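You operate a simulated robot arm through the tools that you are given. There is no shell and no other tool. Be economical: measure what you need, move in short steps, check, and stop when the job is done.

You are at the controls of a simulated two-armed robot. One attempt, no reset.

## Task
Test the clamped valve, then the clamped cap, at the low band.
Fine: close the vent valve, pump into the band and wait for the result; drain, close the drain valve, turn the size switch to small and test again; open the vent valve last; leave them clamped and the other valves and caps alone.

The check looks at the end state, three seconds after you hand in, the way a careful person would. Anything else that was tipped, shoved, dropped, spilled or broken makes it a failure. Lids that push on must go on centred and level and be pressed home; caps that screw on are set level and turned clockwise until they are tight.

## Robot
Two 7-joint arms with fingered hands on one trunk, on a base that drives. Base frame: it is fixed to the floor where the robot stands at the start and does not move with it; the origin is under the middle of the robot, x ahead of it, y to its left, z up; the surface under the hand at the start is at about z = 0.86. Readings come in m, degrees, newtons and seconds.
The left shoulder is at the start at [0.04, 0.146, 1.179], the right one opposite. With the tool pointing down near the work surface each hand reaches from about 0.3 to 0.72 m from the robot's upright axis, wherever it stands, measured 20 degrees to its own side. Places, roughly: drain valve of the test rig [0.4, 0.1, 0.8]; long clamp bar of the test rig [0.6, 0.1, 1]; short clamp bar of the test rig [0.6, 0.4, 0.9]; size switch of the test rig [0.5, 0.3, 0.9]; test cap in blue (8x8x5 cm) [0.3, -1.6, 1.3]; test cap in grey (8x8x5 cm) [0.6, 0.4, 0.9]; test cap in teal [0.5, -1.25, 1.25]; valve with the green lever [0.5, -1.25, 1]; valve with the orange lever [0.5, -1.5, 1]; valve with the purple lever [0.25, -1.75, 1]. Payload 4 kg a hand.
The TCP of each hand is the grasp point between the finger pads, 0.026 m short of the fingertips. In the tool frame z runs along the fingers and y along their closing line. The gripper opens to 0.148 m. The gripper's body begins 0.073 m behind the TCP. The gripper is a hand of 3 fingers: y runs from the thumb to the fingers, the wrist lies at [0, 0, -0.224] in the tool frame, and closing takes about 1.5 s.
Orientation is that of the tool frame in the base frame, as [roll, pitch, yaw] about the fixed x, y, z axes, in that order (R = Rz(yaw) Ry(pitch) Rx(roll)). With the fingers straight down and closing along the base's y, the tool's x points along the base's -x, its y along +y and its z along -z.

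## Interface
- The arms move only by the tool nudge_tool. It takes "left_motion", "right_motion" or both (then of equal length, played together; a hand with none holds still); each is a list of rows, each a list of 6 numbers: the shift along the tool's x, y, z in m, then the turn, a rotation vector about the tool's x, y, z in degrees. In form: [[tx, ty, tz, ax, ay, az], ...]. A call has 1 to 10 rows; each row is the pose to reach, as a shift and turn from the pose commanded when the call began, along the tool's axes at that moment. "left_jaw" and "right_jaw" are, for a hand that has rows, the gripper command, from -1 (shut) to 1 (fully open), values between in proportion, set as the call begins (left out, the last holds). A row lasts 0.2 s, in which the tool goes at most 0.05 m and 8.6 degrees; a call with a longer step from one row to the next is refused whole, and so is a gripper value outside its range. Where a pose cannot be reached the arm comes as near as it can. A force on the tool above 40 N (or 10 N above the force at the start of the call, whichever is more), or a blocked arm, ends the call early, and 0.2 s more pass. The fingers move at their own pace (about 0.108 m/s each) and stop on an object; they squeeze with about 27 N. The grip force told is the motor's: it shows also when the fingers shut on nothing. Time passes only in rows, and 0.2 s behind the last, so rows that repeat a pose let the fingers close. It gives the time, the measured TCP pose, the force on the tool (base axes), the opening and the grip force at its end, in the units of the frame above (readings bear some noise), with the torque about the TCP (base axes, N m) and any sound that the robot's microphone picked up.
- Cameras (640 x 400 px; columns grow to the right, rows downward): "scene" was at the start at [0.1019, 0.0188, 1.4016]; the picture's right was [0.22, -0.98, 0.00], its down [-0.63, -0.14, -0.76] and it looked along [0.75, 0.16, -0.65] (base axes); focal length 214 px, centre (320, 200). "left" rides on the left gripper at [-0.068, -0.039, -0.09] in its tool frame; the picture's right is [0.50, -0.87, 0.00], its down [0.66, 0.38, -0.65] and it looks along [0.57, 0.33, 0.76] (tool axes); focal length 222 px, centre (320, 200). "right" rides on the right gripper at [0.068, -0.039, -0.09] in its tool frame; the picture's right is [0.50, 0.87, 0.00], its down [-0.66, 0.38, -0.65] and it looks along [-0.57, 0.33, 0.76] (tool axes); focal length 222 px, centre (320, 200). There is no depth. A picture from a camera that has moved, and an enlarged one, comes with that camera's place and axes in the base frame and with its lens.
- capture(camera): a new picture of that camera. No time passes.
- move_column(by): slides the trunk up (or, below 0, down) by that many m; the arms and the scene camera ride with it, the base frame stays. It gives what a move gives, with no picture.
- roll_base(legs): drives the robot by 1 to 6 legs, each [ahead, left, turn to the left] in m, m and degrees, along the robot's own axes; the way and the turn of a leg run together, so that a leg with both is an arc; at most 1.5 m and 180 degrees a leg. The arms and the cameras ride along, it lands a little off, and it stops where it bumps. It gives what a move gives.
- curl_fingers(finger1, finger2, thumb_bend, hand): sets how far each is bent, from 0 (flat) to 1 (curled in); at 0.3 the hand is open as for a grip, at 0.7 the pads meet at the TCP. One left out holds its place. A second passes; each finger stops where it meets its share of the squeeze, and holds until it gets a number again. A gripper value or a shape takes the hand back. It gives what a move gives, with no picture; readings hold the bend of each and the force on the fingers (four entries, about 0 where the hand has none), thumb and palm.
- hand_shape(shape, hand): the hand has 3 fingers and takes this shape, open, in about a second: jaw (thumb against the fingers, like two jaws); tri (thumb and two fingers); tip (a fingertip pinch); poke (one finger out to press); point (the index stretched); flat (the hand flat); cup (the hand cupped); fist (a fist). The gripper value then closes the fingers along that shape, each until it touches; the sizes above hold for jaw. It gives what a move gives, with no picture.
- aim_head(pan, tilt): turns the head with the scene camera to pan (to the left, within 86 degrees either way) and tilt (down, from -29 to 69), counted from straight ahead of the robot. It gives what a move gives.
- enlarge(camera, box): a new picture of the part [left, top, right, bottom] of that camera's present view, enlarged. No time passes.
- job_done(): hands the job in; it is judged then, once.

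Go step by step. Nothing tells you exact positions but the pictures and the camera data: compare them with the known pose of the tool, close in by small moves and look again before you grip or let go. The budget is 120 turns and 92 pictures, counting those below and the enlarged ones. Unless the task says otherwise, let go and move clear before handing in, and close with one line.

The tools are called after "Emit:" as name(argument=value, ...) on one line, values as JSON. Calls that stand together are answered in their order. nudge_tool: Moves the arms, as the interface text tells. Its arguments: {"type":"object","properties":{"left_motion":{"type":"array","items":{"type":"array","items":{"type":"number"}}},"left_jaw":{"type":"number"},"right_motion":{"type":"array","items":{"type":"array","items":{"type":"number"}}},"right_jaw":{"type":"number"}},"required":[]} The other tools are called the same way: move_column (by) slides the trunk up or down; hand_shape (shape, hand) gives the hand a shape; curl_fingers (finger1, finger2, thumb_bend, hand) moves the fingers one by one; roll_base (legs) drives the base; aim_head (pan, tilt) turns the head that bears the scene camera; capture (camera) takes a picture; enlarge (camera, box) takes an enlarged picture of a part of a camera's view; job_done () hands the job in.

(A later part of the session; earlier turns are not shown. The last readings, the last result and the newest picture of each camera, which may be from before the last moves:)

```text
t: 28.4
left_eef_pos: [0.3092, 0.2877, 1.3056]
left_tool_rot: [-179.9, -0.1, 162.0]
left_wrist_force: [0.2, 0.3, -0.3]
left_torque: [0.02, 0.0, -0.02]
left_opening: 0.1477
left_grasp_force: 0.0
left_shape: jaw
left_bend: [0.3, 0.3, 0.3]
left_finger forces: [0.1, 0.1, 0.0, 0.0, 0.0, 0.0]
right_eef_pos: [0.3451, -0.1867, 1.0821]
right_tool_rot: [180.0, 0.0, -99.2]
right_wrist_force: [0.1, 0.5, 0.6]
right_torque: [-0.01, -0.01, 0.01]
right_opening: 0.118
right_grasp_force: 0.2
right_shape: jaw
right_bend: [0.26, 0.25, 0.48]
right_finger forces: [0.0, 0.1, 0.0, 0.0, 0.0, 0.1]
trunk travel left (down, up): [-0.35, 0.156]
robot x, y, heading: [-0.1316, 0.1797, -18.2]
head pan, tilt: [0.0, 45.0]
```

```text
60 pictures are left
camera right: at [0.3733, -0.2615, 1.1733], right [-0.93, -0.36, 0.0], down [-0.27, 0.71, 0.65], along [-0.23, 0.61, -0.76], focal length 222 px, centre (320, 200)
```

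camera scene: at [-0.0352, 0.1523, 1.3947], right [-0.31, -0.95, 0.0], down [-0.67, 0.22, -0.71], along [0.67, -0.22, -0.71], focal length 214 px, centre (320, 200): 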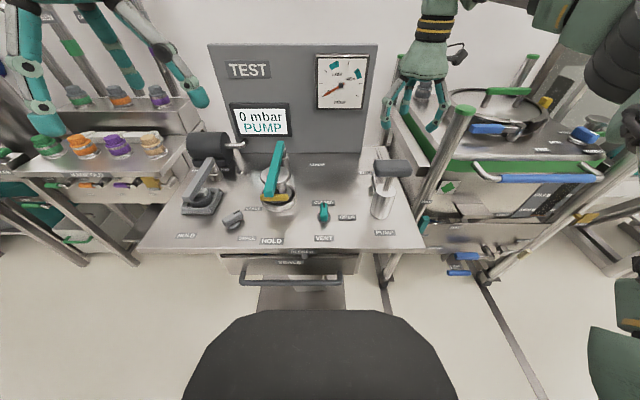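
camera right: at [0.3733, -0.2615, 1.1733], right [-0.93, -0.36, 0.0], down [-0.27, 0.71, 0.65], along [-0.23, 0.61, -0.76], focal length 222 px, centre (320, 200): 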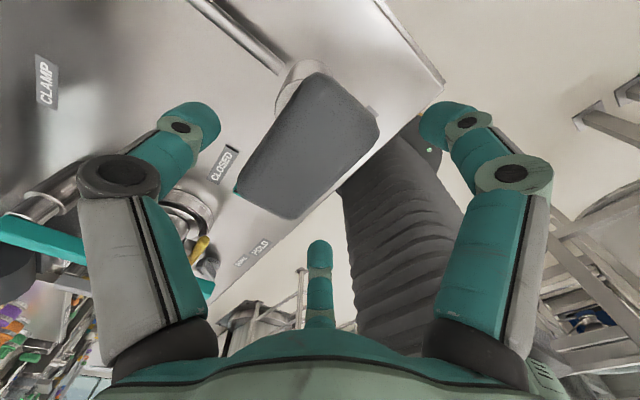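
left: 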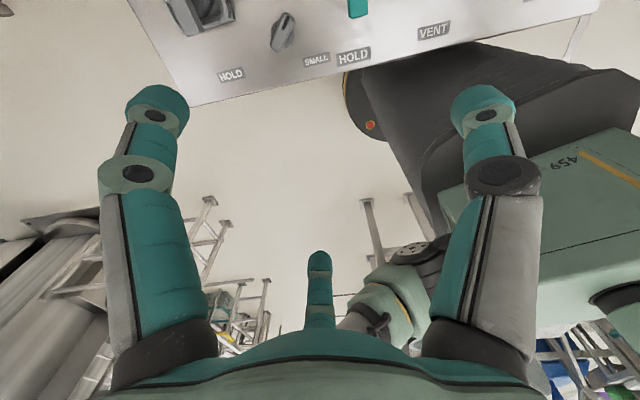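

Emit:
nudge_tool(right_motion=[[0.005, -0.006, 0, 0, 0, 5], [0.009, -0.012, 0, 0, 0, 9], [0.009, -0.012, 0, 0, 0, 9]])

Emit:
capture(camera="right")

```text
t: 29.2
left_eef_pos: [0.3092, 0.2895, 1.305]
left_tool_rot: [-179.8, -0.1, 162.1]
left_wrist_force: [-0.2, -0.3, 0.5]
left_torque: [0.0, 0.01, 0.0]
left_opening: 0.1476
left_grasp_force: 0.1
left_shape: jaw
left_bend: [0.3, 0.3, 0.3]
left_finger forces: [0.0, 0.0, 0.0, 0.0, 0.1, 0.1]
right_eef_pos: [0.3551, -0.199, 1.0814]
right_tool_rot: [-179.9, 0.0, -108.1]
right_wrist_force: [-0.2, 0.6, -0.2]
right_torque: [-0.04, 0.0, -0.03]
right_opening: 0.1183
right_grasp_force: 0.1
right_shape: jaw
right_bend: [0.26, 0.25, 0.48]
right_finger forces: [0.0, 0.0, 0.1, 0.0, 0.0, 0.0]
trunk travel left (down, up): [-0.35, 0.156]
robot x, y, heading: [-0.1314, 0.181, -18.2]
head pan, tilt: [0.0, 45.0]
```

```text
59 pictures are left
camera right: at [0.3716, -0.2758, 1.1726], right [-0.98, -0.21, 0.0], down [-0.16, 0.74, 0.65], along [-0.13, 0.64, -0.76], focal length 222 px, centre (320, 200)
```

right: 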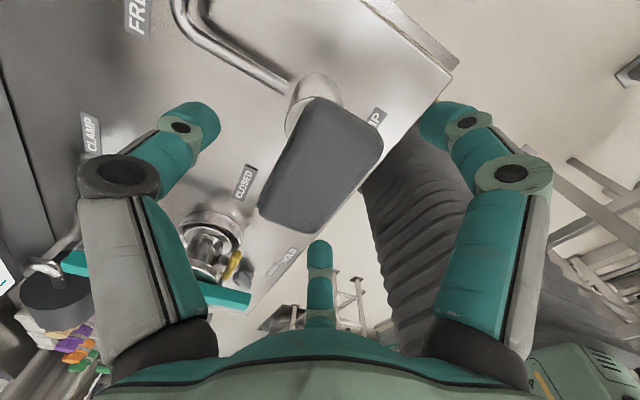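

Emit:
nudge_tool(right_motion=[[0, 0, 0.02, 0, 0, 0], [0, 0, 0.038, 0, 0, 0], [0, 0, 0.038, 0, 0, 0]])

Emit:
nudge_tool(right_motion=[[0, 0, 0, 0, 0, 0], [0, 0, 0, 0, 0, 0], [0, 0, 0, 0, 0, 0], [0, 0, 0, 0, 0, 0], [0, 0, 0, 0, 0, 0]], right_jaw=-1)

Emit:
enlarge(camera="scene", box=[310, 90, 470, 250])

```text
t: 30.0
left_eef_pos: [0.3077, 0.2889, 1.3057]
left_tool_rot: [-179.9, -0.1, 162.0]
left_wrist_force: [-0.8, 0.1, -0.6]
left_torque: [-0.01, 0.02, 0.03]
left_opening: 0.1479
left_grasp_force: 0.0
left_shape: jaw
left_bend: [0.3, 0.3, 0.3]
left_finger forces: [0.0, 0.0, 0.0, 0.0, 0.0, 0.1]
right_eef_pos: [0.3563, -0.197, 1.043]
right_tool_rot: [-179.9, 0.0, -108.2]
right_wrist_force: [-2.6, 0.4, 0.3]
right_torque: [0.0, 0.02, 0.11]
right_opening: 0.1186
right_grasp_force: 0.1
right_shape: jaw
right_bend: [0.26, 0.23, 0.48]
right_finger forces: [0.1, 2.4, 0.0, 0.0, 0.0, 0.1]
trunk travel left (down, up): [-0.35, 0.156]
robot x, y, heading: [-0.1303, 0.1798, -18.0]
head pan, tilt: [0.0, 45.0]
```

```text
t: 31.2
left_eef_pos: [0.3073, 0.2872, 1.3059]
left_tool_rot: [180.0, 0.0, 161.9]
left_wrist_force: [-0.9, 0.3, -0.4]
left_torque: [0.02, 0.0, 0.01]
left_opening: 0.1478
left_grasp_force: 0.1
left_shape: jaw
left_bend: [0.3, 0.3, 0.3]
left_finger forces: [0.0, 0.0, 0.1, 0.1, 0.1, 0.0]
right_eef_pos: [0.3561, -0.1985, 1.0442]
right_tool_rot: [180.0, 0.0, -108.1]
right_wrist_force: [-3.2, -4.4, -0.3]
right_torque: [-0.18, -0.12, 0.62]
right_opening: 0.0596
right_grasp_force: 27.4
right_shape: jaw
right_bend: [0.36, 0.34, 0.7]
right_finger forces: [23.4, 19.7, 0.0, 0.0, 30.5, 0.0]
trunk travel left (down, up): [-0.35, 0.156]
robot x, y, heading: [-0.1329, 0.1845, -18.2]
head pan, tilt: [0.0, 45.0]
```

```text
2.50 times, centred on (390, 170) of scene
camera zoom: at [-0.0357, 0.1511, 1.3947], right [-0.31, -0.95, 0.0], down [-0.67, 0.22, -0.71], along [0.67, -0.22, -0.71], focal length 536 px, centre (145, 275)
```

zoom: 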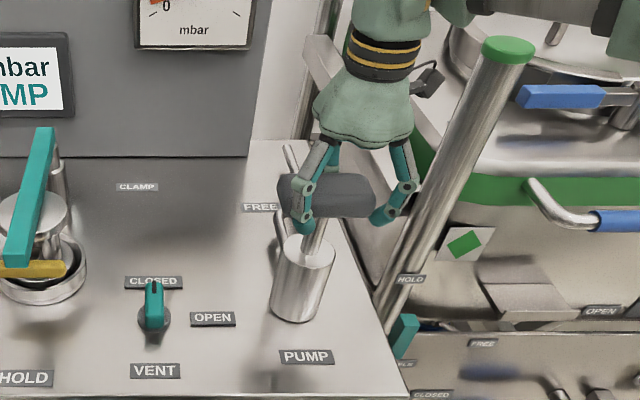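

Gripped well. First pump stroke: down 3.5 cm and up again.

Emit:
nudge_tool(right_motion=[[0, 0, 0.012, 0, 0, 0], [0, 0, 0.024, 0, 0, 0], [0, 0, 0.035, 0, 0, 0], [0, 0, 0.035, 0, 0, 0]])

Emit:
enlarge(camera="scene", box=[220, 40, 420, 240])

```text
t: 32.2
left_eef_pos: [0.3071, 0.2862, 1.3062]
left_tool_rot: [-179.9, 0.1, 162.0]
left_wrist_force: [0.2, 0.0, 0.3]
left_torque: [-0.01, 0.0, 0.0]
left_opening: 0.148
left_grasp_force: 0.1
left_shape: jaw
left_bend: [0.3, 0.3, 0.3]
left_finger forces: [0.0, 0.0, 0.1, 0.0, 0.0, 0.1]
right_eef_pos: [0.354, -0.1994, 1.0073]
right_tool_rot: [-180.0, -0.1, -108.0]
right_wrist_force: [-3.6, -7.4, 7.1]
right_torque: [0.58, -0.09, 1.14]
right_opening: 0.044
right_grasp_force: 26.7
right_shape: jaw
right_bend: [0.82, 0.81, 0.76]
right_finger forces: [17.6, 28.7, 0.0, 0.0, 28.5, 0.0]
trunk travel left (down, up): [-0.35, 0.156]
robot x, y, heading: [-0.1307, 0.182, -18.1]
head pan, tilt: [0.0, 45.0]
```

```text
2.00 times, centred on (320, 140) of scene
camera zoom: at [-0.0367, 0.1514, 1.3948], right [-0.31, -0.95, 0.0], down [-0.67, 0.22, -0.71], along [0.67, -0.22, -0.71], focal length 429 px, centre (320, 320)
```

zoom: 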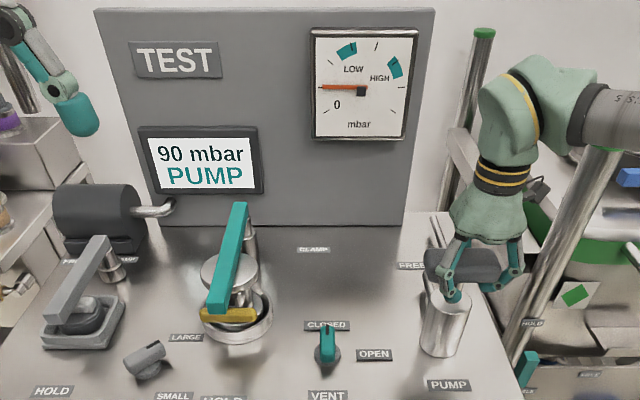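

90 mbar after the first stroke, one tick being 100. I'll pull up and see it holds.

Emit:
nudge_tool(right_motion=[[0, 0, -0.012, 0, 0, 0], [0, 0, -0.024, 0, 0, 0], [0, 0, -0.037, 0, 0, 0], [0, 0, -0.037, 0, 0, 0]])

Emit:
enlarge(camera="scene", box=[220, 40, 420, 240])

Emit:
enlarge(camera="scene", box=[310, 50, 380, 120])

```text
t: 32.9
left_eef_pos: [0.3095, 0.2879, 1.3049]
left_tool_rot: [180.0, -0.1, 162.1]
left_wrist_force: [-1.3, 0.1, 0.5]
left_torque: [0.03, -0.04, -0.03]
left_opening: 0.1479
left_grasp_force: 0.0
left_shape: jaw
left_bend: [0.3, 0.3, 0.3]
left_finger forces: [0.0, 0.1, 0.0, 0.0, 0.0, 0.0]
right_eef_pos: [0.3533, -0.2003, 1.0242]
right_tool_rot: [178.8, -0.4, -107.7]
right_wrist_force: [6.4, -5.0, -20.0]
right_torque: [0.45, -0.42, 1.05]
right_opening: 0.0427
right_grasp_force: 27.0
right_shape: jaw
right_bend: [0.81, 0.81, 0.76]
right_finger forces: [23.2, 23.7, 0.0, 0.1, 33.3, 0.0]
trunk travel left (down, up): [-0.35, 0.156]
robot x, y, heading: [-0.1299, 0.1822, -18.1]
head pan, tilt: [0.0, 45.0]
stopped in row 3 (right hand): the force on the tool passed its limit at 47 N (the readings are from after the stop); the commanded pose is now the measured one
```

```text
2.00 times, centred on (320, 140) of scene
camera zoom: at [-0.0337, 0.1504, 1.3944], right [-0.31, -0.95, 0.0], down [-0.67, 0.22, -0.71], along [0.67, -0.22, -0.71], focal length 429 px, centre (320, 320)
```

zoom: 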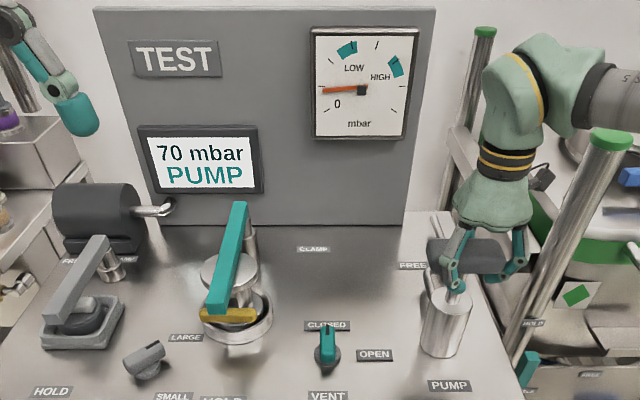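

```text
5.71 times, centred on (345, 85) of scene
camera zoom: at [-0.0337, 0.1504, 1.3944], right [-0.31, -0.95, 0.0], down [-0.67, 0.22, -0.71], along [0.67, -0.22, -0.71], focal length 1226 px, centre (177, 857)
```

zoom: 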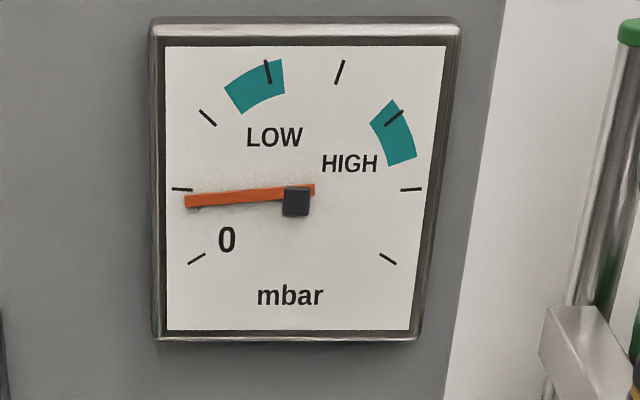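

Handle is at its top stop; pressure reads 70. Now another down stroke, deeper.

Emit:
nudge_tool(right_motion=[[0, 0, 0.012, 0, 0, 0], [0, 0, 0.024, 0, 0, 0], [0, 0, 0.036, 0, 0, 0], [0, 0, 0.036, 0, 0, 0]])

Emit:
enlarge(camera="scene", box=[220, 40, 420, 240])

```text
t: 33.9
left_eef_pos: [0.308, 0.2872, 1.3048]
left_tool_rot: [-179.9, 0.1, 162.1]
left_wrist_force: [0.7, 0.0, 0.6]
left_torque: [-0.01, 0.0, 0.01]
left_opening: 0.1478
left_grasp_force: 0.1
left_shape: jaw
left_bend: [0.3, 0.3, 0.3]
left_finger forces: [0.0, 0.1, 0.1, 0.0, 0.0, 0.0]
right_eef_pos: [0.3526, -0.1992, 0.9923]
right_tool_rot: [179.0, -0.2, -107.9]
right_wrist_force: [7.8, -9.7, 11.5]
right_torque: [0.82, 0.18, 1.01]
right_opening: 0.0428
right_grasp_force: 27.2
right_shape: jaw
right_bend: [0.82, 0.81, 0.77]
right_finger forces: [18.3, 22.2, 0.1, 0.0, 34.0, 0.1]
trunk travel left (down, up): [-0.35, 0.156]
robot x, y, heading: [-0.1285, 0.1818, -17.9]
head pan, tilt: [0.0, 45.0]
```

```text
2.00 times, centred on (320, 140) of scene
camera zoom: at [-0.0348, 0.1508, 1.3946], right [-0.31, -0.95, 0.0], down [-0.67, 0.22, -0.71], along [0.67, -0.22, -0.71], focal length 429 px, centre (320, 320)
```

zoom: 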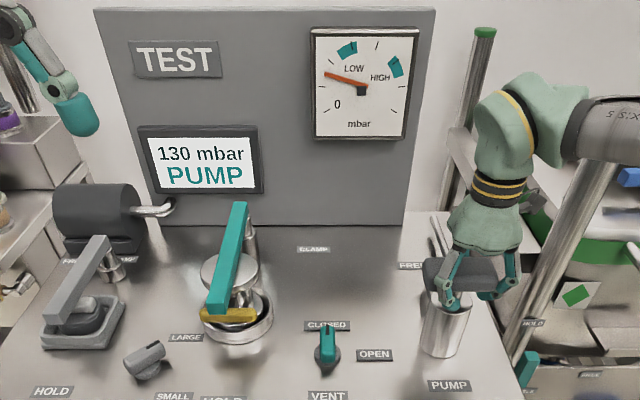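

130 mbar. Continue with two quicker strokes, keeping short of the top stop.

Emit:
nudge_tool(right_motion=[[0, 0, -0.015, 0, 0, 0], [0, 0, -0.03, 0, 0, 0], [0, 0, -0.015, 0, 0, 0], [0, 0, 0.003, 0, 0, 0], [0, 0, 0.003, 0, 0, 0]])

Emit:
enlarge(camera="scene", box=[220, 40, 420, 240])

```text
t: 35.1
left_eef_pos: [0.308, 0.2867, 1.3053]
left_tool_rot: [179.9, 0.0, 161.9]
left_wrist_force: [0.5, -0.2, 0.4]
left_torque: [-0.04, -0.02, 0.02]
left_opening: 0.1477
left_grasp_force: 0.1
left_shape: jaw
left_bend: [0.3, 0.3, 0.3]
left_finger forces: [0.0, 0.0, 0.0, 0.0, 0.0, 0.0]
right_eef_pos: [0.3517, -0.1997, 0.989]
right_tool_rot: [179.0, -0.2, -108.0]
right_wrist_force: [4.0, -17.8, 12.2]
right_torque: [0.88, 0.12, 1.06]
right_opening: 0.0428
right_grasp_force: 27.5
right_shape: jaw
right_bend: [0.82, 0.81, 0.77]
right_finger forces: [19.3, 24.0, 0.0, 0.1, 34.4, 0.1]
trunk travel left (down, up): [-0.35, 0.156]
robot x, y, heading: [-0.1325, 0.1877, -18.1]
head pan, tilt: [0.0, 45.0]
```

```text
2.00 times, centred on (320, 140) of scene
camera zoom: at [-0.0359, 0.1497, 1.3947], right [-0.31, -0.95, 0.0], down [-0.67, 0.22, -0.71], along [0.67, -0.22, -0.71], focal length 429 px, centre (320, 320)
```

zoom: 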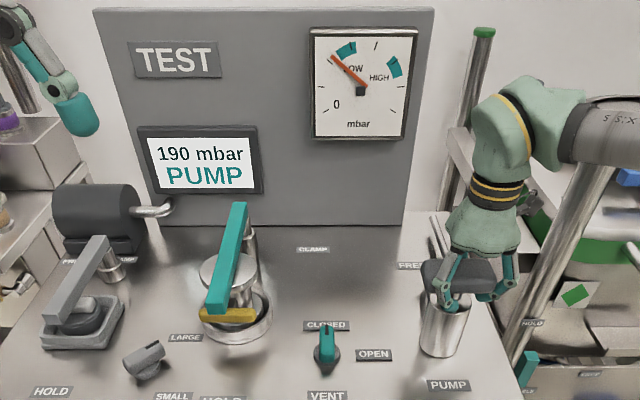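

190 mbar, about +60 per stroke. One more stroke.

Emit:
nudge_tool(right_motion=[[0, 0, -0.015, 0, 0, 0], [0, 0, -0.03, 0, 0, 0], [0, 0, -0.015, 0, 0, 0], [0, 0, 0.003, 0, 0, 0], [0, 0, 0.003, 0, 0, 0]])

Emit:
enlarge(camera="scene", box=[220, 40, 420, 240])

```text
t: 36.3
left_eef_pos: [0.3086, 0.2874, 1.3049]
left_tool_rot: [180.0, 0.0, 162.1]
left_wrist_force: [-0.5, -0.2, -1.1]
left_torque: [-0.02, -0.02, -0.01]
left_opening: 0.1481
left_grasp_force: 0.0
left_shape: jaw
left_bend: [0.3, 0.3, 0.3]
left_finger forces: [0.0, 0.1, 0.1, 0.0, 0.0, 0.1]
right_eef_pos: [0.3514, -0.1993, 0.9863]
right_tool_rot: [179.1, -0.2, -107.8]
right_wrist_force: [7.4, -13.4, 12.1]
right_torque: [0.77, 0.11, 0.96]
right_opening: 0.0429
right_grasp_force: 27.3
right_shape: jaw
right_bend: [0.82, 0.81, 0.77]
right_finger forces: [17.6, 22.2, 0.0, 0.0, 34.4, 0.0]
trunk travel left (down, up): [-0.35, 0.156]
robot x, y, heading: [-0.129, 0.1892, -17.9]
head pan, tilt: [0.0, 45.0]
```

```text
2.00 times, centred on (320, 140) of scene
camera zoom: at [-0.0351, 0.1507, 1.3947], right [-0.31, -0.95, 0.0], down [-0.67, 0.22, -0.71], along [0.67, -0.22, -0.71], focal length 429 px, centre (320, 320)
```

zoom: 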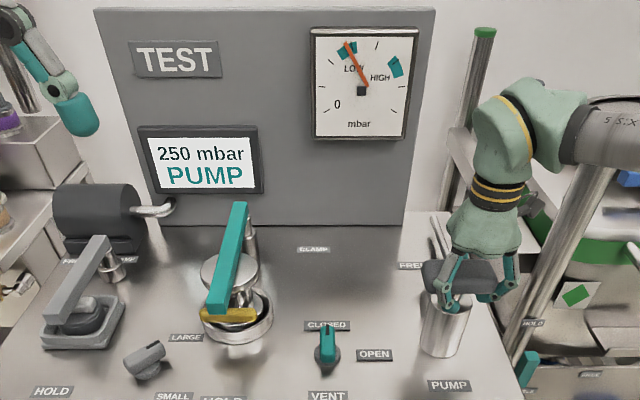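

250 mbar, still PUMP; a half stroke should land mid-band.

Emit:
nudge_tool(right_motion=[[0, 0, -0.018, 0, 0, 0], [0, 0, -0.018, 0, 0, 0], [0, 0, -0.009, 0, 0, 0], [0, 0, 0.0, 0, 0, 0], [0, 0, 0.0, 0, 0, 0]])

Emit:
enlarge(camera="scene", box=[220, 40, 420, 240])

```text
t: 37.5
left_eef_pos: [0.3093, 0.2853, 1.3061]
left_tool_rot: [-180.0, 0.0, 162.1]
left_wrist_force: [0.4, 0.7, 0.0]
left_torque: [-0.02, 0.03, -0.02]
left_opening: 0.1481
left_grasp_force: 0.0
left_shape: jaw
left_bend: [0.3, 0.3, 0.3]
left_finger forces: [0.0, 0.1, 0.0, 0.1, 0.0, 0.0]
right_eef_pos: [0.3513, -0.1991, 0.9878]
right_tool_rot: [179.1, -0.2, -107.8]
right_wrist_force: [8.5, -14.8, 12.2]
right_torque: [0.75, 0.16, 0.96]
right_opening: 0.0434
right_grasp_force: 26.7
right_shape: jaw
right_bend: [0.82, 0.81, 0.77]
right_finger forces: [17.9, 22.3, 0.0, 0.0, 35.0, 0.0]
trunk travel left (down, up): [-0.35, 0.156]
robot x, y, heading: [-0.1323, 0.1842, -17.9]
head pan, tilt: [0.0, 45.0]
```

```text
2.00 times, centred on (320, 140) of scene
camera zoom: at [-0.0349, 0.1501, 1.3946], right [-0.31, -0.95, 0.0], down [-0.67, 0.22, -0.71], along [0.67, -0.22, -0.71], focal length 429 px, centre (320, 320)
```

zoom: 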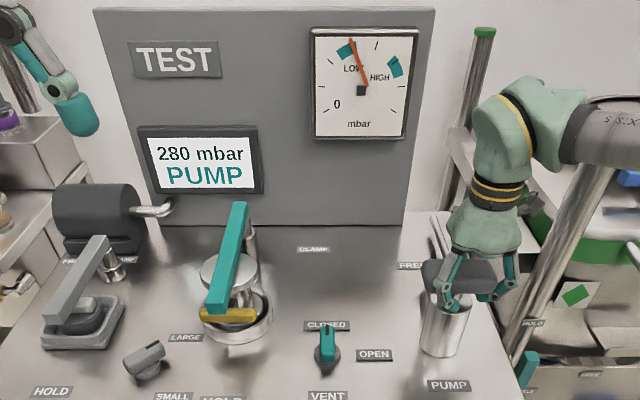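

280 mbar, inside the band. Waiting to see whether the test starts.

Emit:
nudge_tool(right_motion=[[0, 0, 0, 0, 0, 0], [0, 0, 0, 0, 0, 0], [0, 0, 0, 0, 0, 0], [0, 0, 0, 0, 0, 0]])

Emit:
enlarge(camera="scene", box=[220, 40, 420, 240])

```text
t: 38.5
left_eef_pos: [0.3091, 0.2875, 1.3046]
left_tool_rot: [-179.9, 0.1, 162.0]
left_wrist_force: [-0.1, 0.0, 0.7]
left_torque: [-0.02, 0.0, 0.03]
left_opening: 0.1479
left_grasp_force: 0.1
left_shape: jaw
left_bend: [0.3, 0.3, 0.3]
left_finger forces: [0.1, 0.0, 0.0, 0.0, 0.0, 0.0]
right_eef_pos: [0.3512, -0.199, 0.9868]
right_tool_rot: [179.0, -0.2, -107.8]
right_wrist_force: [9.8, -14.7, 12.2]
right_torque: [0.73, 0.14, 0.96]
right_opening: 0.043
right_grasp_force: 26.8
right_shape: jaw
right_bend: [0.82, 0.81, 0.77]
right_finger forces: [17.7, 22.0, 0.0, 0.0, 35.0, 0.0]
trunk travel left (down, up): [-0.35, 0.156]
robot x, y, heading: [-0.1298, 0.1828, -18.1]
head pan, tilt: [0.0, 45.0]
```

```text
2.00 times, centred on (320, 140) of scene
camera zoom: at [-0.0347, 0.15, 1.3946], right [-0.31, -0.95, 0.0], down [-0.67, 0.22, -0.71], along [0.67, -0.22, -0.71], focal length 429 px, centre (320, 320)
```

zoom: 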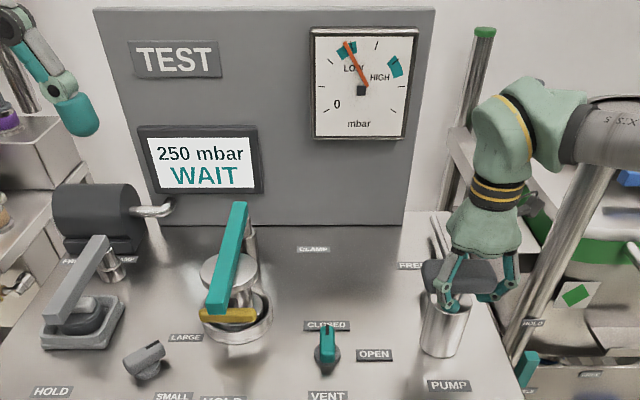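

It says WAIT: the hold test runs. I'll keep waiting.

Emit:
nudge_tool(right_motion=[[0, 0, 0, 0, 0, 0], [0, 0, 0, 0, 0, 0], [0, 0, 0, 0, 0, 0], [0, 0, 0, 0, 0, 0], [0, 0, 0, 0, 0, 0], [0, 0, 0, 0, 0, 0], [0, 0, 0, 0, 0, 0], [0, 0, 0, 0, 0, 0]])

Emit:
enlarge(camera="scene", box=[220, 40, 420, 240])

```text
t: 40.3
left_eef_pos: [0.3085, 0.2871, 1.3058]
left_tool_rot: [-180.0, 0.0, 162.1]
left_wrist_force: [-0.7, -0.4, -0.7]
left_torque: [-0.01, -0.04, -0.05]
left_opening: 0.1478
left_grasp_force: 0.1
left_shape: jaw
left_bend: [0.3, 0.3, 0.3]
left_finger forces: [0.0, 0.0, 0.0, 0.0, 0.0, 0.0]
right_eef_pos: [0.3523, -0.1985, 0.9872]
right_tool_rot: [179.0, -0.1, -107.9]
right_wrist_force: [8.9, -16.0, 11.8]
right_torque: [0.71, 0.11, 0.96]
right_opening: 0.0429
right_grasp_force: 26.9
right_shape: jaw
right_bend: [0.82, 0.81, 0.77]
right_finger forces: [17.9, 22.1, 0.1, 0.0, 34.9, 0.0]
trunk travel left (down, up): [-0.35, 0.156]
robot x, y, heading: [-0.1289, 0.1822, -18.0]
head pan, tilt: [0.0, 45.0]
```

```text
2.00 times, centred on (320, 140) of scene
camera zoom: at [-0.0347, 0.15, 1.3946], right [-0.31, -0.95, 0.0], down [-0.67, 0.22, -0.71], along [0.67, -0.22, -0.71], focal length 429 px, centre (320, 320)
```

zoom: 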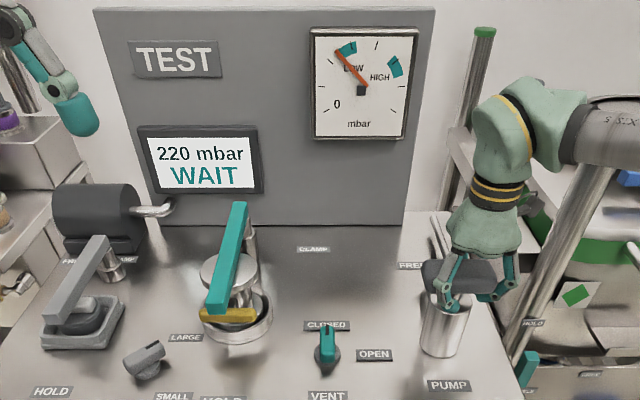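

Emit:
nudge_tool(right_motion=[[0, 0, 0, 0, 0, 0], [0, 0, 0, 0, 0, 0], [0, 0, 0, 0, 0, 0], [0, 0, 0, 0, 0, 0], [0, 0, 0, 0, 0, 0], [0, 0, 0, 0, 0, 0], [0, 0, 0, 0, 0, 0], [0, 0, 0, 0, 0, 0], [0, 0, 0, 0, 0, 0], [0, 0, 0, 0, 0, 0]])

Emit:
nudge_tool(right_motion=[[0, 0, 0, 0, 0, 0], [0, 0, 0, 0, 0, 0], [0, 0, 0, 0, 0, 0], [0, 0, 0, 0, 0, 0], [0, 0, 0, 0, 0, 0], [0, 0, 0, 0, 0, 0]])

Emit:
enlarge(camera="scene", box=[220, 40, 420, 240])

```text
t: 42.5
left_eef_pos: [0.3102, 0.2874, 1.3042]
left_tool_rot: [-179.9, 0.0, 162.2]
left_wrist_force: [0.3, -0.4, 0.1]
left_torque: [0.01, 0.02, -0.01]
left_opening: 0.148
left_grasp_force: 0.0
left_shape: jaw
left_bend: [0.3, 0.3, 0.3]
left_finger forces: [0.0, 0.1, 0.1, 0.0, 0.1, 0.0]
right_eef_pos: [0.3503, -0.1977, 0.987]
right_tool_rot: [179.0, -0.1, -107.9]
right_wrist_force: [10.3, -15.4, 12.2]
right_torque: [0.74, 0.1, 0.96]
right_opening: 0.0428
right_grasp_force: 27.1
right_shape: jaw
right_bend: [0.82, 0.81, 0.77]
right_finger forces: [17.9, 22.0, 0.0, 0.0, 35.0, 0.0]
trunk travel left (down, up): [-0.35, 0.156]
robot x, y, heading: [-0.1289, 0.1835, -18.2]
head pan, tilt: [0.0, 45.0]
```

```text
t: 43.9
left_eef_pos: [0.31, 0.2858, 1.3043]
left_tool_rot: [180.0, -0.1, 162.2]
left_wrist_force: [-0.4, 0.1, -0.5]
left_torque: [-0.02, 0.02, -0.02]
left_opening: 0.1479
left_grasp_force: 0.0
left_shape: jaw
left_bend: [0.3, 0.3, 0.3]
left_finger forces: [0.1, 0.0, 0.0, 0.1, 0.1, 0.0]
right_eef_pos: [0.3509, -0.2001, 0.9854]
right_tool_rot: [178.9, -0.2, -107.9]
right_wrist_force: [7.7, -16.0, 12.9]
right_torque: [0.76, 0.12, 0.95]
right_opening: 0.0431
right_grasp_force: 27.0
right_shape: jaw
right_bend: [0.82, 0.81, 0.77]
right_finger forces: [18.0, 22.0, 0.0, 0.0, 34.9, 0.1]
trunk travel left (down, up): [-0.35, 0.156]
robot x, y, heading: [-0.1301, 0.1775, -18.0]
head pan, tilt: [0.0, 45.0]
```

```text
2.00 times, centred on (320, 140) of scene
camera zoom: at [-0.0347, 0.15, 1.3946], right [-0.31, -0.95, 0.0], down [-0.67, 0.22, -0.71], along [0.67, -0.22, -0.71], focal length 429 px, centre (320, 320)
```

zoom: 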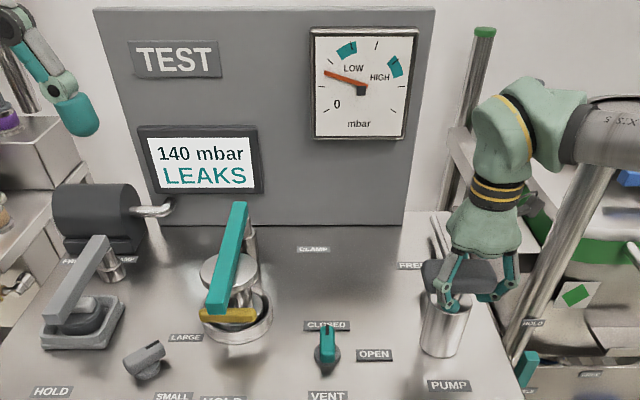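

Result for the valve: LEAKS, so test one is complete. Now I release the pump handle, go up, and back off to operate the drain knob with the left hand.

Emit:
nudge_tool(right_motion=[[0, 0, 0, 0, 0, 0], [0, 0, 0, 0, 0, 0], [0, 0, 0, 0, 0, 0], [0, 0, 0, 0, 0, 0], [0, 0, -0.03, 0, 0, 0], [0, 0, -0.07, 0, 0, 0], [0, 0, -0.11, 0, 0, 0], [0, 0, -0.15, 0, 0, 0], [0, 0, -0.19, 0, 0, 0], [0, 0, -0.22, 0, 0, 0]], right_jaw=0.6)

Emit:
capture(camera="scene")

```text
t: 46.1
left_eef_pos: [0.3081, 0.2898, 1.3053]
left_tool_rot: [-179.8, -0.1, 162.0]
left_wrist_force: [-0.1, -0.2, 0.6]
left_torque: [0.01, 0.0, -0.01]
left_opening: 0.1477
left_grasp_force: 0.0
left_shape: jaw
left_bend: [0.3, 0.3, 0.3]
left_finger forces: [0.0, 0.0, 0.0, 0.1, 0.0, 0.0]
right_eef_pos: [0.3562, -0.1979, 1.2082]
right_tool_rot: [179.0, -0.3, -107.8]
right_wrist_force: [-0.7, -0.3, -0.7]
right_torque: [-0.02, 0.01, 0.03]
right_opening: 0.1183
right_grasp_force: 0.0
right_shape: jaw
right_bend: [0.26, 0.25, 0.48]
right_finger forces: [0.0, 0.0, 0.0, 0.0, 0.1, 0.1]
trunk travel left (down, up): [-0.35, 0.156]
robot x, y, heading: [-0.1275, 0.1807, -18.2]
head pan, tilt: [0.0, 45.0]
```

```text
47 pictures are left
camera scene: at [-0.0358, 0.1531, 1.3947], right [-0.31, -0.95, 0.0], down [-0.67, 0.22, -0.71], along [0.67, -0.22, -0.71], focal length 214 px, centre (320, 200)
```

scene: 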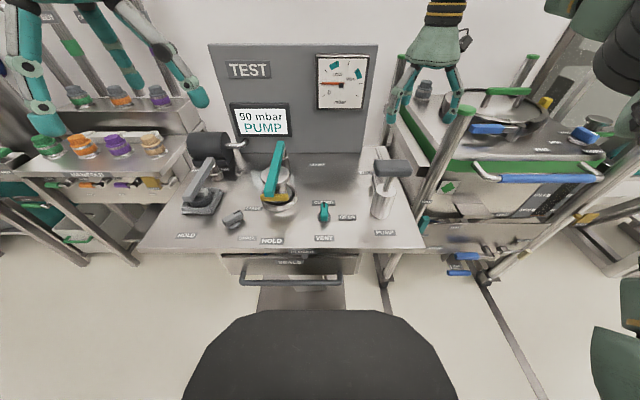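

The handle sprang back up by itself. Backing off 0.22 m, and taking a look at the drain knob.

Emit:
roll_base(legs=[[-0.22, 0, 0]])

Emit:
enlarge(camera="scene", box=[240, 190, 360, 265])

```text
t: 47.8
left_eef_pos: [0.1009, 0.3582, 1.3044]
left_tool_rot: [-180.0, -0.1, 162.1]
left_wrist_force: [0.6, 0.4, 0.0]
left_torque: [0.02, 0.01, -0.01]
left_opening: 0.1478
left_grasp_force: 0.1
left_shape: jaw
left_bend: [0.3, 0.3, 0.3]
left_finger forces: [0.0, 0.0, 0.0, 0.0, 0.0, 0.0]
right_eef_pos: [0.1488, -0.1297, 1.2061]
right_tool_rot: [178.9, -0.3, -107.8]
right_wrist_force: [-0.5, 0.1, 0.4]
right_torque: [0.01, 0.0, 0.02]
right_opening: 0.118
right_grasp_force: 0.1
right_shape: jaw
right_bend: [0.26, 0.25, 0.48]
right_finger forces: [0.0, 0.1, 0.1, 0.1, 0.0, 0.1]
trunk travel left (down, up): [-0.35, 0.156]
robot x, y, heading: [-0.3415, 0.2527, -17.8]
head pan, tilt: [0.0, 45.0]
```

```text
5.33 times, centred on (300, 228) of scene
camera zoom: at [-0.2423, 0.2196, 1.3945], right [-0.31, -0.95, 0.0], down [-0.67, 0.22, -0.71], along [0.67, -0.22, -0.71], focal length 1144 px, centre (427, 53)
```

zoom: 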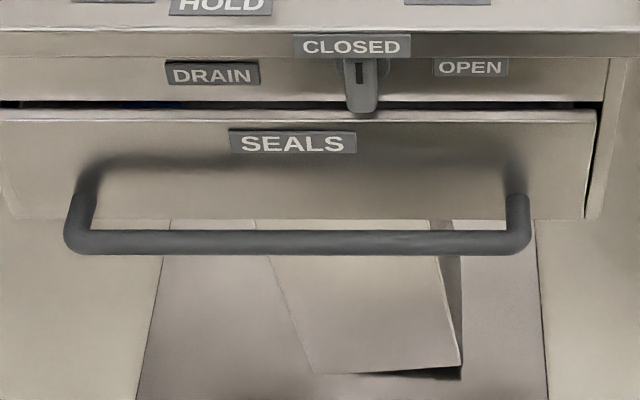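

Drain knob is at about (0.303, 0.09, 0.803), pointer up at CLOSED, OPEN to its right. I'll pitch the left hand to horizontal and bring it in front.

Emit:
nudge_tool(left_motion=[[-0.01, -0.01, 0.02, 0, -8, 0], [-0.02, -0.02, 0.04, 0, -16, 0], [-0.03, -0.03, 0.06, 0, -24, 0], [-0.04, -0.04, 0.08, 0, -32, 0], [-0.05, -0.05, 0.1, 0, -40, 0], [-0.06, -0.06, 0.12, 0, -48, 0], [-0.07, -0.07, 0.14, 0, -56, 0], [-0.08, -0.08, 0.16, 0, -64, 0], [-0.09, -0.09, 0.18, 0, -72, 0], [-0.1, -0.1, 0.2, 0, -80, 0]], left_jaw=-0.1)

Emit:
nudge_tool(left_motion=[[0.036, -0.012, 0.006, 0, -3, 0], [0.072, -0.024, 0.013, 0, -6, 0], [0.108, -0.036, 0.019, 0, -10, 0], [0.144, -0.048, 0.025, 0, -10, 0], [0.18, -0.06, 0.032, 0, -10, 0], [0.216, -0.072, 0.038, 0, -10, 0], [0.252, -0.084, 0.045, 0, -10, 0], [0.286, -0.093, 0.05, 0, -10, 0], [0.286, -0.093, 0.05, 0, -10, 0]])

Emit:
capture(camera="left")

Emit:
capture(camera="scene")

```text
t: 50.0
left_eef_pos: [0.1282, 0.1681, 1.1667]
left_tool_rot: [-157.9, 77.8, -172.3]
left_wrist_force: [-0.5, 0.1, -1.5]
left_torque: [-0.05, -0.13, 0.05]
left_opening: 0.0667
left_grasp_force: 0.0
left_shape: jaw
left_bend: [0.39, 0.39, 0.7]
left_finger forces: [0.0, 0.0, 0.1, 0.0, 0.0, 0.1]
left hand out of reach, approached as far as the arm can: row 7, 8, 9, 10
right_eef_pos: [0.1464, -0.129, 1.2086]
right_tool_rot: [179.1, -0.3, -107.7]
right_wrist_force: [-0.2, 0.2, 0.7]
right_torque: [-0.03, 0.03, -0.04]
right_opening: 0.1183
right_grasp_force: 0.1
right_shape: jaw
right_bend: [0.26, 0.25, 0.48]
right_finger forces: [0.0, 0.0, 0.1, 0.0, 0.1, 0.0]
trunk travel left (down, up): [-0.35, 0.156]
robot x, y, heading: [-0.3402, 0.2512, -18.1]
head pan, tilt: [0.0, 45.0]
```

```text
t: 52.0
left_eef_pos: [0.21, 0.0402, 1.0585]
left_tool_rot: [179.8, 80.2, 168.4]
left_wrist_force: [0.5, -0.1, -0.3]
left_torque: [0.0, 0.03, -0.02]
left_opening: 0.0668
left_grasp_force: 0.1
left_shape: jaw
left_bend: [0.39, 0.39, 0.7]
left_finger forces: [0.1, 0.1, 0.0, 0.0, 0.0, 0.0]
left hand out of reach, approached as far as the arm can: row 1, 2, 3, 4, 5, 6, 7, 8, 9
right_eef_pos: [0.1471, -0.1289, 1.2075]
right_tool_rot: [179.0, -0.2, -107.6]
right_wrist_force: [-0.6, -0.4, -0.9]
right_torque: [-0.01, 0.0, 0.01]
right_opening: 0.1186
right_grasp_force: 0.1
right_shape: jaw
right_bend: [0.26, 0.25, 0.48]
right_finger forces: [0.1, 0.1, 0.1, 0.0, 0.0, 0.0]
trunk travel left (down, up): [-0.35, 0.156]
robot x, y, heading: [-0.3371, 0.254, -17.9]
head pan, tilt: [0.0, 45.0]
```

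```text
45 pictures are left
camera left: at [0.1265, 0.0183, 1.1399], right [-0.26, -0.83, -0.49], down [-0.67, 0.52, -0.53], along [0.7, 0.19, -0.69], focal length 222 px, centre (320, 200)
```

left: 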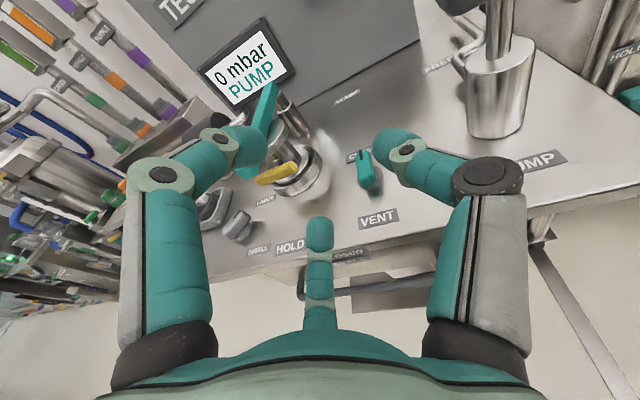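

```text
44 pictures are left
camera scene: at [-0.2447, 0.2203, 1.3947], right [-0.31, -0.95, 0.0], down [-0.67, 0.22, -0.71], along [0.67, -0.22, -0.71], focal length 214 px, centre (320, 200)
```

scene: 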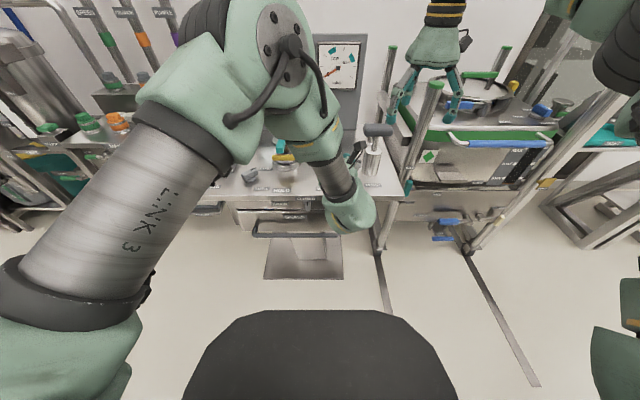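

The arm is at its limit at this height (and the pressure has already leaked to 0). Lowering the trunk should make a horizontal hand comfortable; I'll lower part way and look.

Emit:
move_column(by=-0.12)

Emit:
nudge_tool(left_motion=[[0, 0, 0, 0, 0, 0]])

Emit:
capture(camera="scene")

```text
t: 53.5
left_eef_pos: [0.21, 0.0379, 0.9404]
left_tool_rot: [-179.0, 80.2, 169.4]
left_wrist_force: [0.5, 0.7, 0.3]
left_torque: [-0.01, -0.03, -0.02]
left_opening: 0.0664
left_grasp_force: 0.0
left_shape: jaw
left_bend: [0.39, 0.39, 0.7]
left_finger forces: [0.1, 0.0, 0.0, 0.0, 0.0, 0.0]
right_eef_pos: [0.1472, -0.1289, 1.0883]
right_tool_rot: [179.0, -0.3, -107.6]
right_wrist_force: [-0.2, 0.2, 0.0]
right_torque: [-0.01, -0.01, 0.0]
right_opening: 0.1184
right_grasp_force: 0.0
right_shape: jaw
right_bend: [0.26, 0.25, 0.48]
right_finger forces: [0.1, 0.0, 0.1, 0.1, 0.1, 0.1]
trunk travel left (down, up): [-0.23, 0.276]
robot x, y, heading: [-0.3405, 0.2506, -18.2]
head pan, tilt: [0.0, 45.0]
```

```text
t: 53.9
left_eef_pos: [0.2093, 0.0391, 0.9418]
left_tool_rot: [-179.0, 80.2, 169.4]
left_wrist_force: [0.2, 0.4, 0.0]
left_torque: [0.01, 0.03, 0.01]
left_opening: 0.0666
left_grasp_force: 0.0
left_shape: jaw
left_bend: [0.39, 0.39, 0.7]
left_finger forces: [0.0, 0.0, 0.1, 0.0, 0.1, 0.0]
right_eef_pos: [0.1475, -0.1289, 1.088]
right_tool_rot: [179.0, -0.3, -107.6]
right_wrist_force: [0.4, 0.3, -0.5]
right_torque: [-0.02, 0.0, 0.0]
right_opening: 0.1185
right_grasp_force: 0.1
right_shape: jaw
right_bend: [0.26, 0.25, 0.48]
right_finger forces: [0.0, 0.0, 0.1, 0.0, 0.1, 0.1]
trunk travel left (down, up): [-0.23, 0.276]
robot x, y, heading: [-0.34, 0.2522, -17.7]
head pan, tilt: [0.0, 45.0]
```

```text
43 pictures are left
camera scene: at [-0.2442, 0.22, 1.2759], right [-0.31, -0.95, 0.0], down [-0.67, 0.22, -0.71], along [0.67, -0.22, -0.71], focal length 214 px, centre (320, 200)
```

scene: 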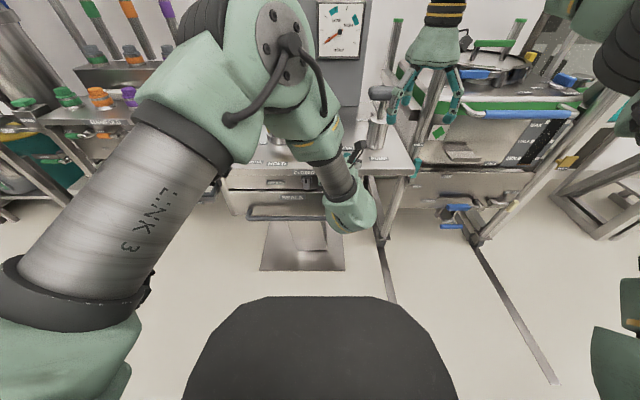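

Emit:
nudge_tool(left_motion=[[0.0, 0.026, 0.0, 2, -3, 0], [0.0, 0.052, 0.0, 4, -6, 0], [0.02, 0.078, 0.0, 7, -10, 0], [0.05, 0.078, 0.005, 7, -10, 0], [0.08, 0.078, 0.01, 7, -10, 0], [0.11, 0.078, 0.014, 7, -10, 0], [0.138, 0.078, 0.016, 7, -10, 0], [0.138, 0.078, 0.016, 7, -10, 0]])

Emit:
capture(camera="left")

```text
t: 55.7
left_eef_pos: [0.2193, 0.0303, 0.9794]
left_tool_rot: [-168.5, 82.5, 178.4]
left_wrist_force: [0.3, 1.0, 0.2]
left_torque: [0.01, -0.01, 0.01]
left_opening: 0.0666
left_grasp_force: 0.1
left_shape: jaw
left_bend: [0.39, 0.39, 0.7]
left_finger forces: [0.0, 0.0, 0.0, 0.1, 0.1, 0.0]
left hand out of reach, approached as far as the arm can: row 1, 2, 3, 4, 5, 6, 7, 8
right_eef_pos: [0.1475, -0.1285, 1.0888]
right_tool_rot: [178.9, -0.2, -107.7]
right_wrist_force: [0.2, -0.8, 0.6]
right_torque: [0.01, -0.01, -0.03]
right_opening: 0.1184
right_grasp_force: 0.0
right_shape: jaw
right_bend: [0.26, 0.25, 0.48]
right_finger forces: [0.0, 0.0, 0.1, 0.0, 0.0, 0.0]
trunk travel left (down, up): [-0.23, 0.276]
robot x, y, heading: [-0.338, 0.2496, -17.7]
head pan, tilt: [0.0, 45.0]
```

```text
42 pictures are left
camera left: at [0.1323, 0.0146, 1.0587], right [-0.26, -0.84, -0.47], down [-0.63, 0.52, -0.58], along [0.73, 0.15, -0.67], focal length 222 px, centre (320, 200)
```

left: 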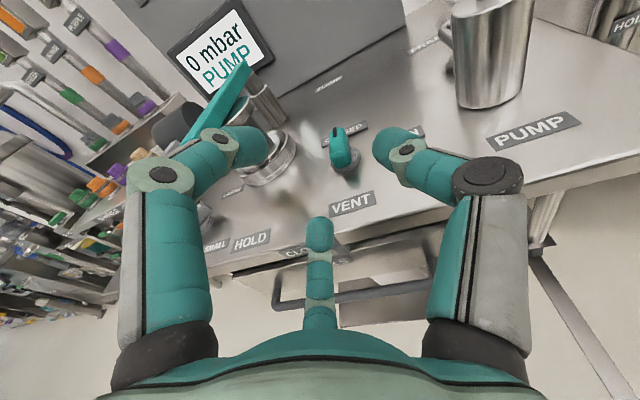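

The arm is stuck at a joint limit in this posture. I'll ease the pitch back and sidestep right so the knob lies in front of my left shoulder.

Emit:
nudge_tool(left_motion=[[-0.01, 0, -0.01, 0, 8, 0], [-0.02, 0, -0.02, 0, 16, 0], [-0.03, 0, -0.03, 0, 24, 0], [-0.04, 0, -0.04, 0, 32, 0], [-0.05, 0, -0.05, 0, 40, 0]])

Emit:
roll_base(legs=[[-0.04, 0, 0], [0, -0.17, 0]])

Emit:
capture(camera="scene")

```text
t: 56.9
left_eef_pos: [0.163, 0.0367, 1.03]
left_tool_rot: [179.8, 42.6, 165.3]
left_wrist_force: [0.2, -0.2, 0.6]
left_torque: [0.02, -0.02, 0.0]
left_opening: 0.0666
left_grasp_force: 0.1
left_shape: jaw
left_bend: [0.39, 0.39, 0.7]
left_finger forces: [0.0, 0.1, 0.0, 0.0, 0.0, 0.0]
right_eef_pos: [0.1482, -0.1282, 1.0886]
right_tool_rot: [179.0, -0.3, -107.6]
right_wrist_force: [-0.1, 0.8, -0.6]
right_torque: [0.0, -0.04, -0.03]
right_opening: 0.1183
right_grasp_force: 0.1
right_shape: jaw
right_bend: [0.26, 0.25, 0.48]
right_finger forces: [0.1, 0.1, 0.1, 0.0, 0.0, 0.0]
trunk travel left (down, up): [-0.23, 0.276]
robot x, y, heading: [-0.3393, 0.2504, -18.1]
head pan, tilt: [0.0, 45.0]
```

```text
t: 58.8
left_eef_pos: [0.0741, -0.1097, 1.0294]
left_tool_rot: [180.0, 42.7, 165.6]
left_wrist_force: [-0.3, 0.1, -1.0]
left_torque: [0.01, -0.04, -0.01]
left_opening: 0.0665
left_grasp_force: 0.0
left_shape: jaw
left_bend: [0.39, 0.39, 0.7]
left_finger forces: [0.0, 0.1, 0.0, 0.0, 0.0, 0.1]
right_eef_pos: [0.0598, -0.2747, 1.088]
right_tool_rot: [179.0, -0.4, -107.6]
right_wrist_force: [0.0, 0.3, -0.2]
right_torque: [0.02, 0.02, 0.01]
right_opening: 0.1182
right_grasp_force: 0.0
right_shape: jaw
right_bend: [0.26, 0.25, 0.48]
right_finger forces: [0.0, 0.0, 0.0, 0.1, 0.0, 0.1]
trunk travel left (down, up): [-0.23, 0.276]
robot x, y, heading: [-0.4294, 0.1057, -17.7]
head pan, tilt: [0.0, 45.0]
```

```text
41 pictures are left
camera scene: at [-0.3333, 0.0728, 1.2758], right [-0.3, -0.95, 0.0], down [-0.67, 0.22, -0.71], along [0.67, -0.22, -0.71], focal length 214 px, centre (320, 200)
```

scene: 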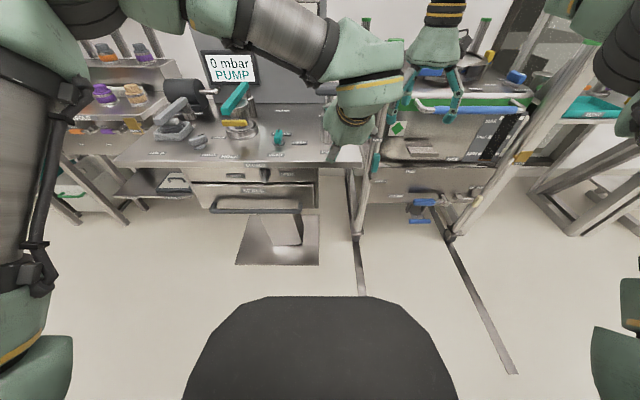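

Good posture again. Move left and down at this pitch first, then pitch up to horizontal.

Emit:
nudge_tool(left_motion=[[0.012, 0.032, 0.022, 0, 0, 0], [0.024, 0.065, 0.045, 0, 0, 0], [0.037, 0.097, 0.068, 0, 0, 0], [0.049, 0.13, 0.09, 0, 0, 0], [0.062, 0.162, 0.113, 0, 0, 0], [0.074, 0.195, 0.136, 0, 0, 0], [0.086, 0.227, 0.158, 0, 0, 0], [0.099, 0.26, 0.181, 0, 0, 0]])

Emit:
nudge_tool(left_motion=[[0, 0, 0, 1, -8, 0], [0, 0, 0, 1, -16, 0], [0, 0, 0, 2, -24, 0], [0, 0, 0, 2, -32, 0], [0, 0, 0, 2, -40, 0], [0, 0, 0, 2, -47, 0], [0, 0, 0, 2, -47, 0]])

Emit:
capture(camera="left")

```text
t: 60.6
left_eef_pos: [0.1884, 0.1315, 0.8308]
left_tool_rot: [179.9, 42.7, 165.6]
left_wrist_force: [-0.2, 0.2, 0.8]
left_torque: [-0.03, 0.0, -0.01]
left_opening: 0.0664
left_grasp_force: 0.1
left_shape: jaw
left_bend: [0.39, 0.39, 0.7]
left_finger forces: [0.0, 0.0, 0.0, 0.0, 0.0, 0.0]
right_eef_pos: [0.0596, -0.2739, 1.0883]
right_tool_rot: [178.9, -0.4, -107.6]
right_wrist_force: [0.2, 0.2, 0.1]
right_torque: [0.0, 0.03, 0.02]
right_opening: 0.1184
right_grasp_force: 0.1
right_shape: jaw
right_bend: [0.26, 0.25, 0.48]
right_finger forces: [0.0, 0.0, 0.0, 0.1, 0.0, 0.0]
trunk travel left (down, up): [-0.23, 0.276]
robot x, y, heading: [-0.4311, 0.1037, -18.0]
head pan, tilt: [0.0, 45.0]
```

```text
t: 62.2
left_eef_pos: [0.188, 0.1294, 0.8299]
left_tool_rot: [-179.8, 45.2, 165.6]
left_wrist_force: [-0.3, -0.4, -0.3]
left_torque: [-0.02, 0.01, -0.01]
left_opening: 0.0664
left_grasp_force: 0.2
left_shape: jaw
left_bend: [0.39, 0.39, 0.7]
left_finger forces: [0.1, 0.1, 0.0, 0.1, 0.0, 0.0]
left hand out of reach, approached as far as the arm can: row 1, 2, 3, 4, 5, 6, 7
right_eef_pos: [0.0597, -0.2754, 1.0884]
right_tool_rot: [178.9, -0.2, -107.5]
right_wrist_force: [-0.3, 0.3, 0.2]
right_torque: [0.0, 0.0, 0.02]
right_opening: 0.1184
right_grasp_force: 0.0
right_shape: jaw
right_bend: [0.26, 0.25, 0.48]
right_finger forces: [0.0, 0.1, 0.0, 0.1, 0.1, 0.1]
trunk travel left (down, up): [-0.23, 0.276]
robot x, y, heading: [-0.4287, 0.1018, -17.9]
head pan, tilt: [0.0, 45.0]
```

```text
40 pictures are left
camera left: at [0.1621, 0.0978, 0.9414], right [-0.56, -0.75, -0.35], down [-0.8, 0.6, -0.01], along [0.22, 0.28, -0.94], focal length 222 px, centre (320, 200)
```

left: 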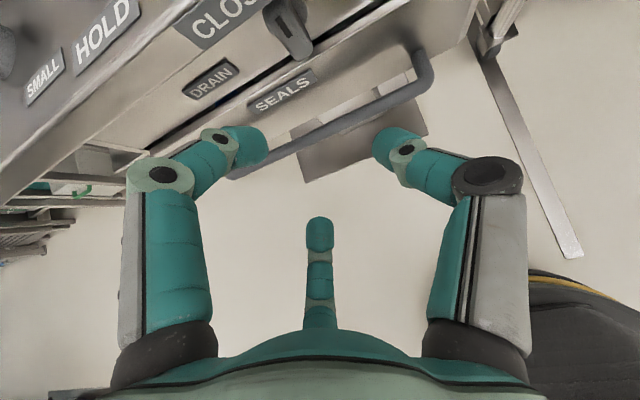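

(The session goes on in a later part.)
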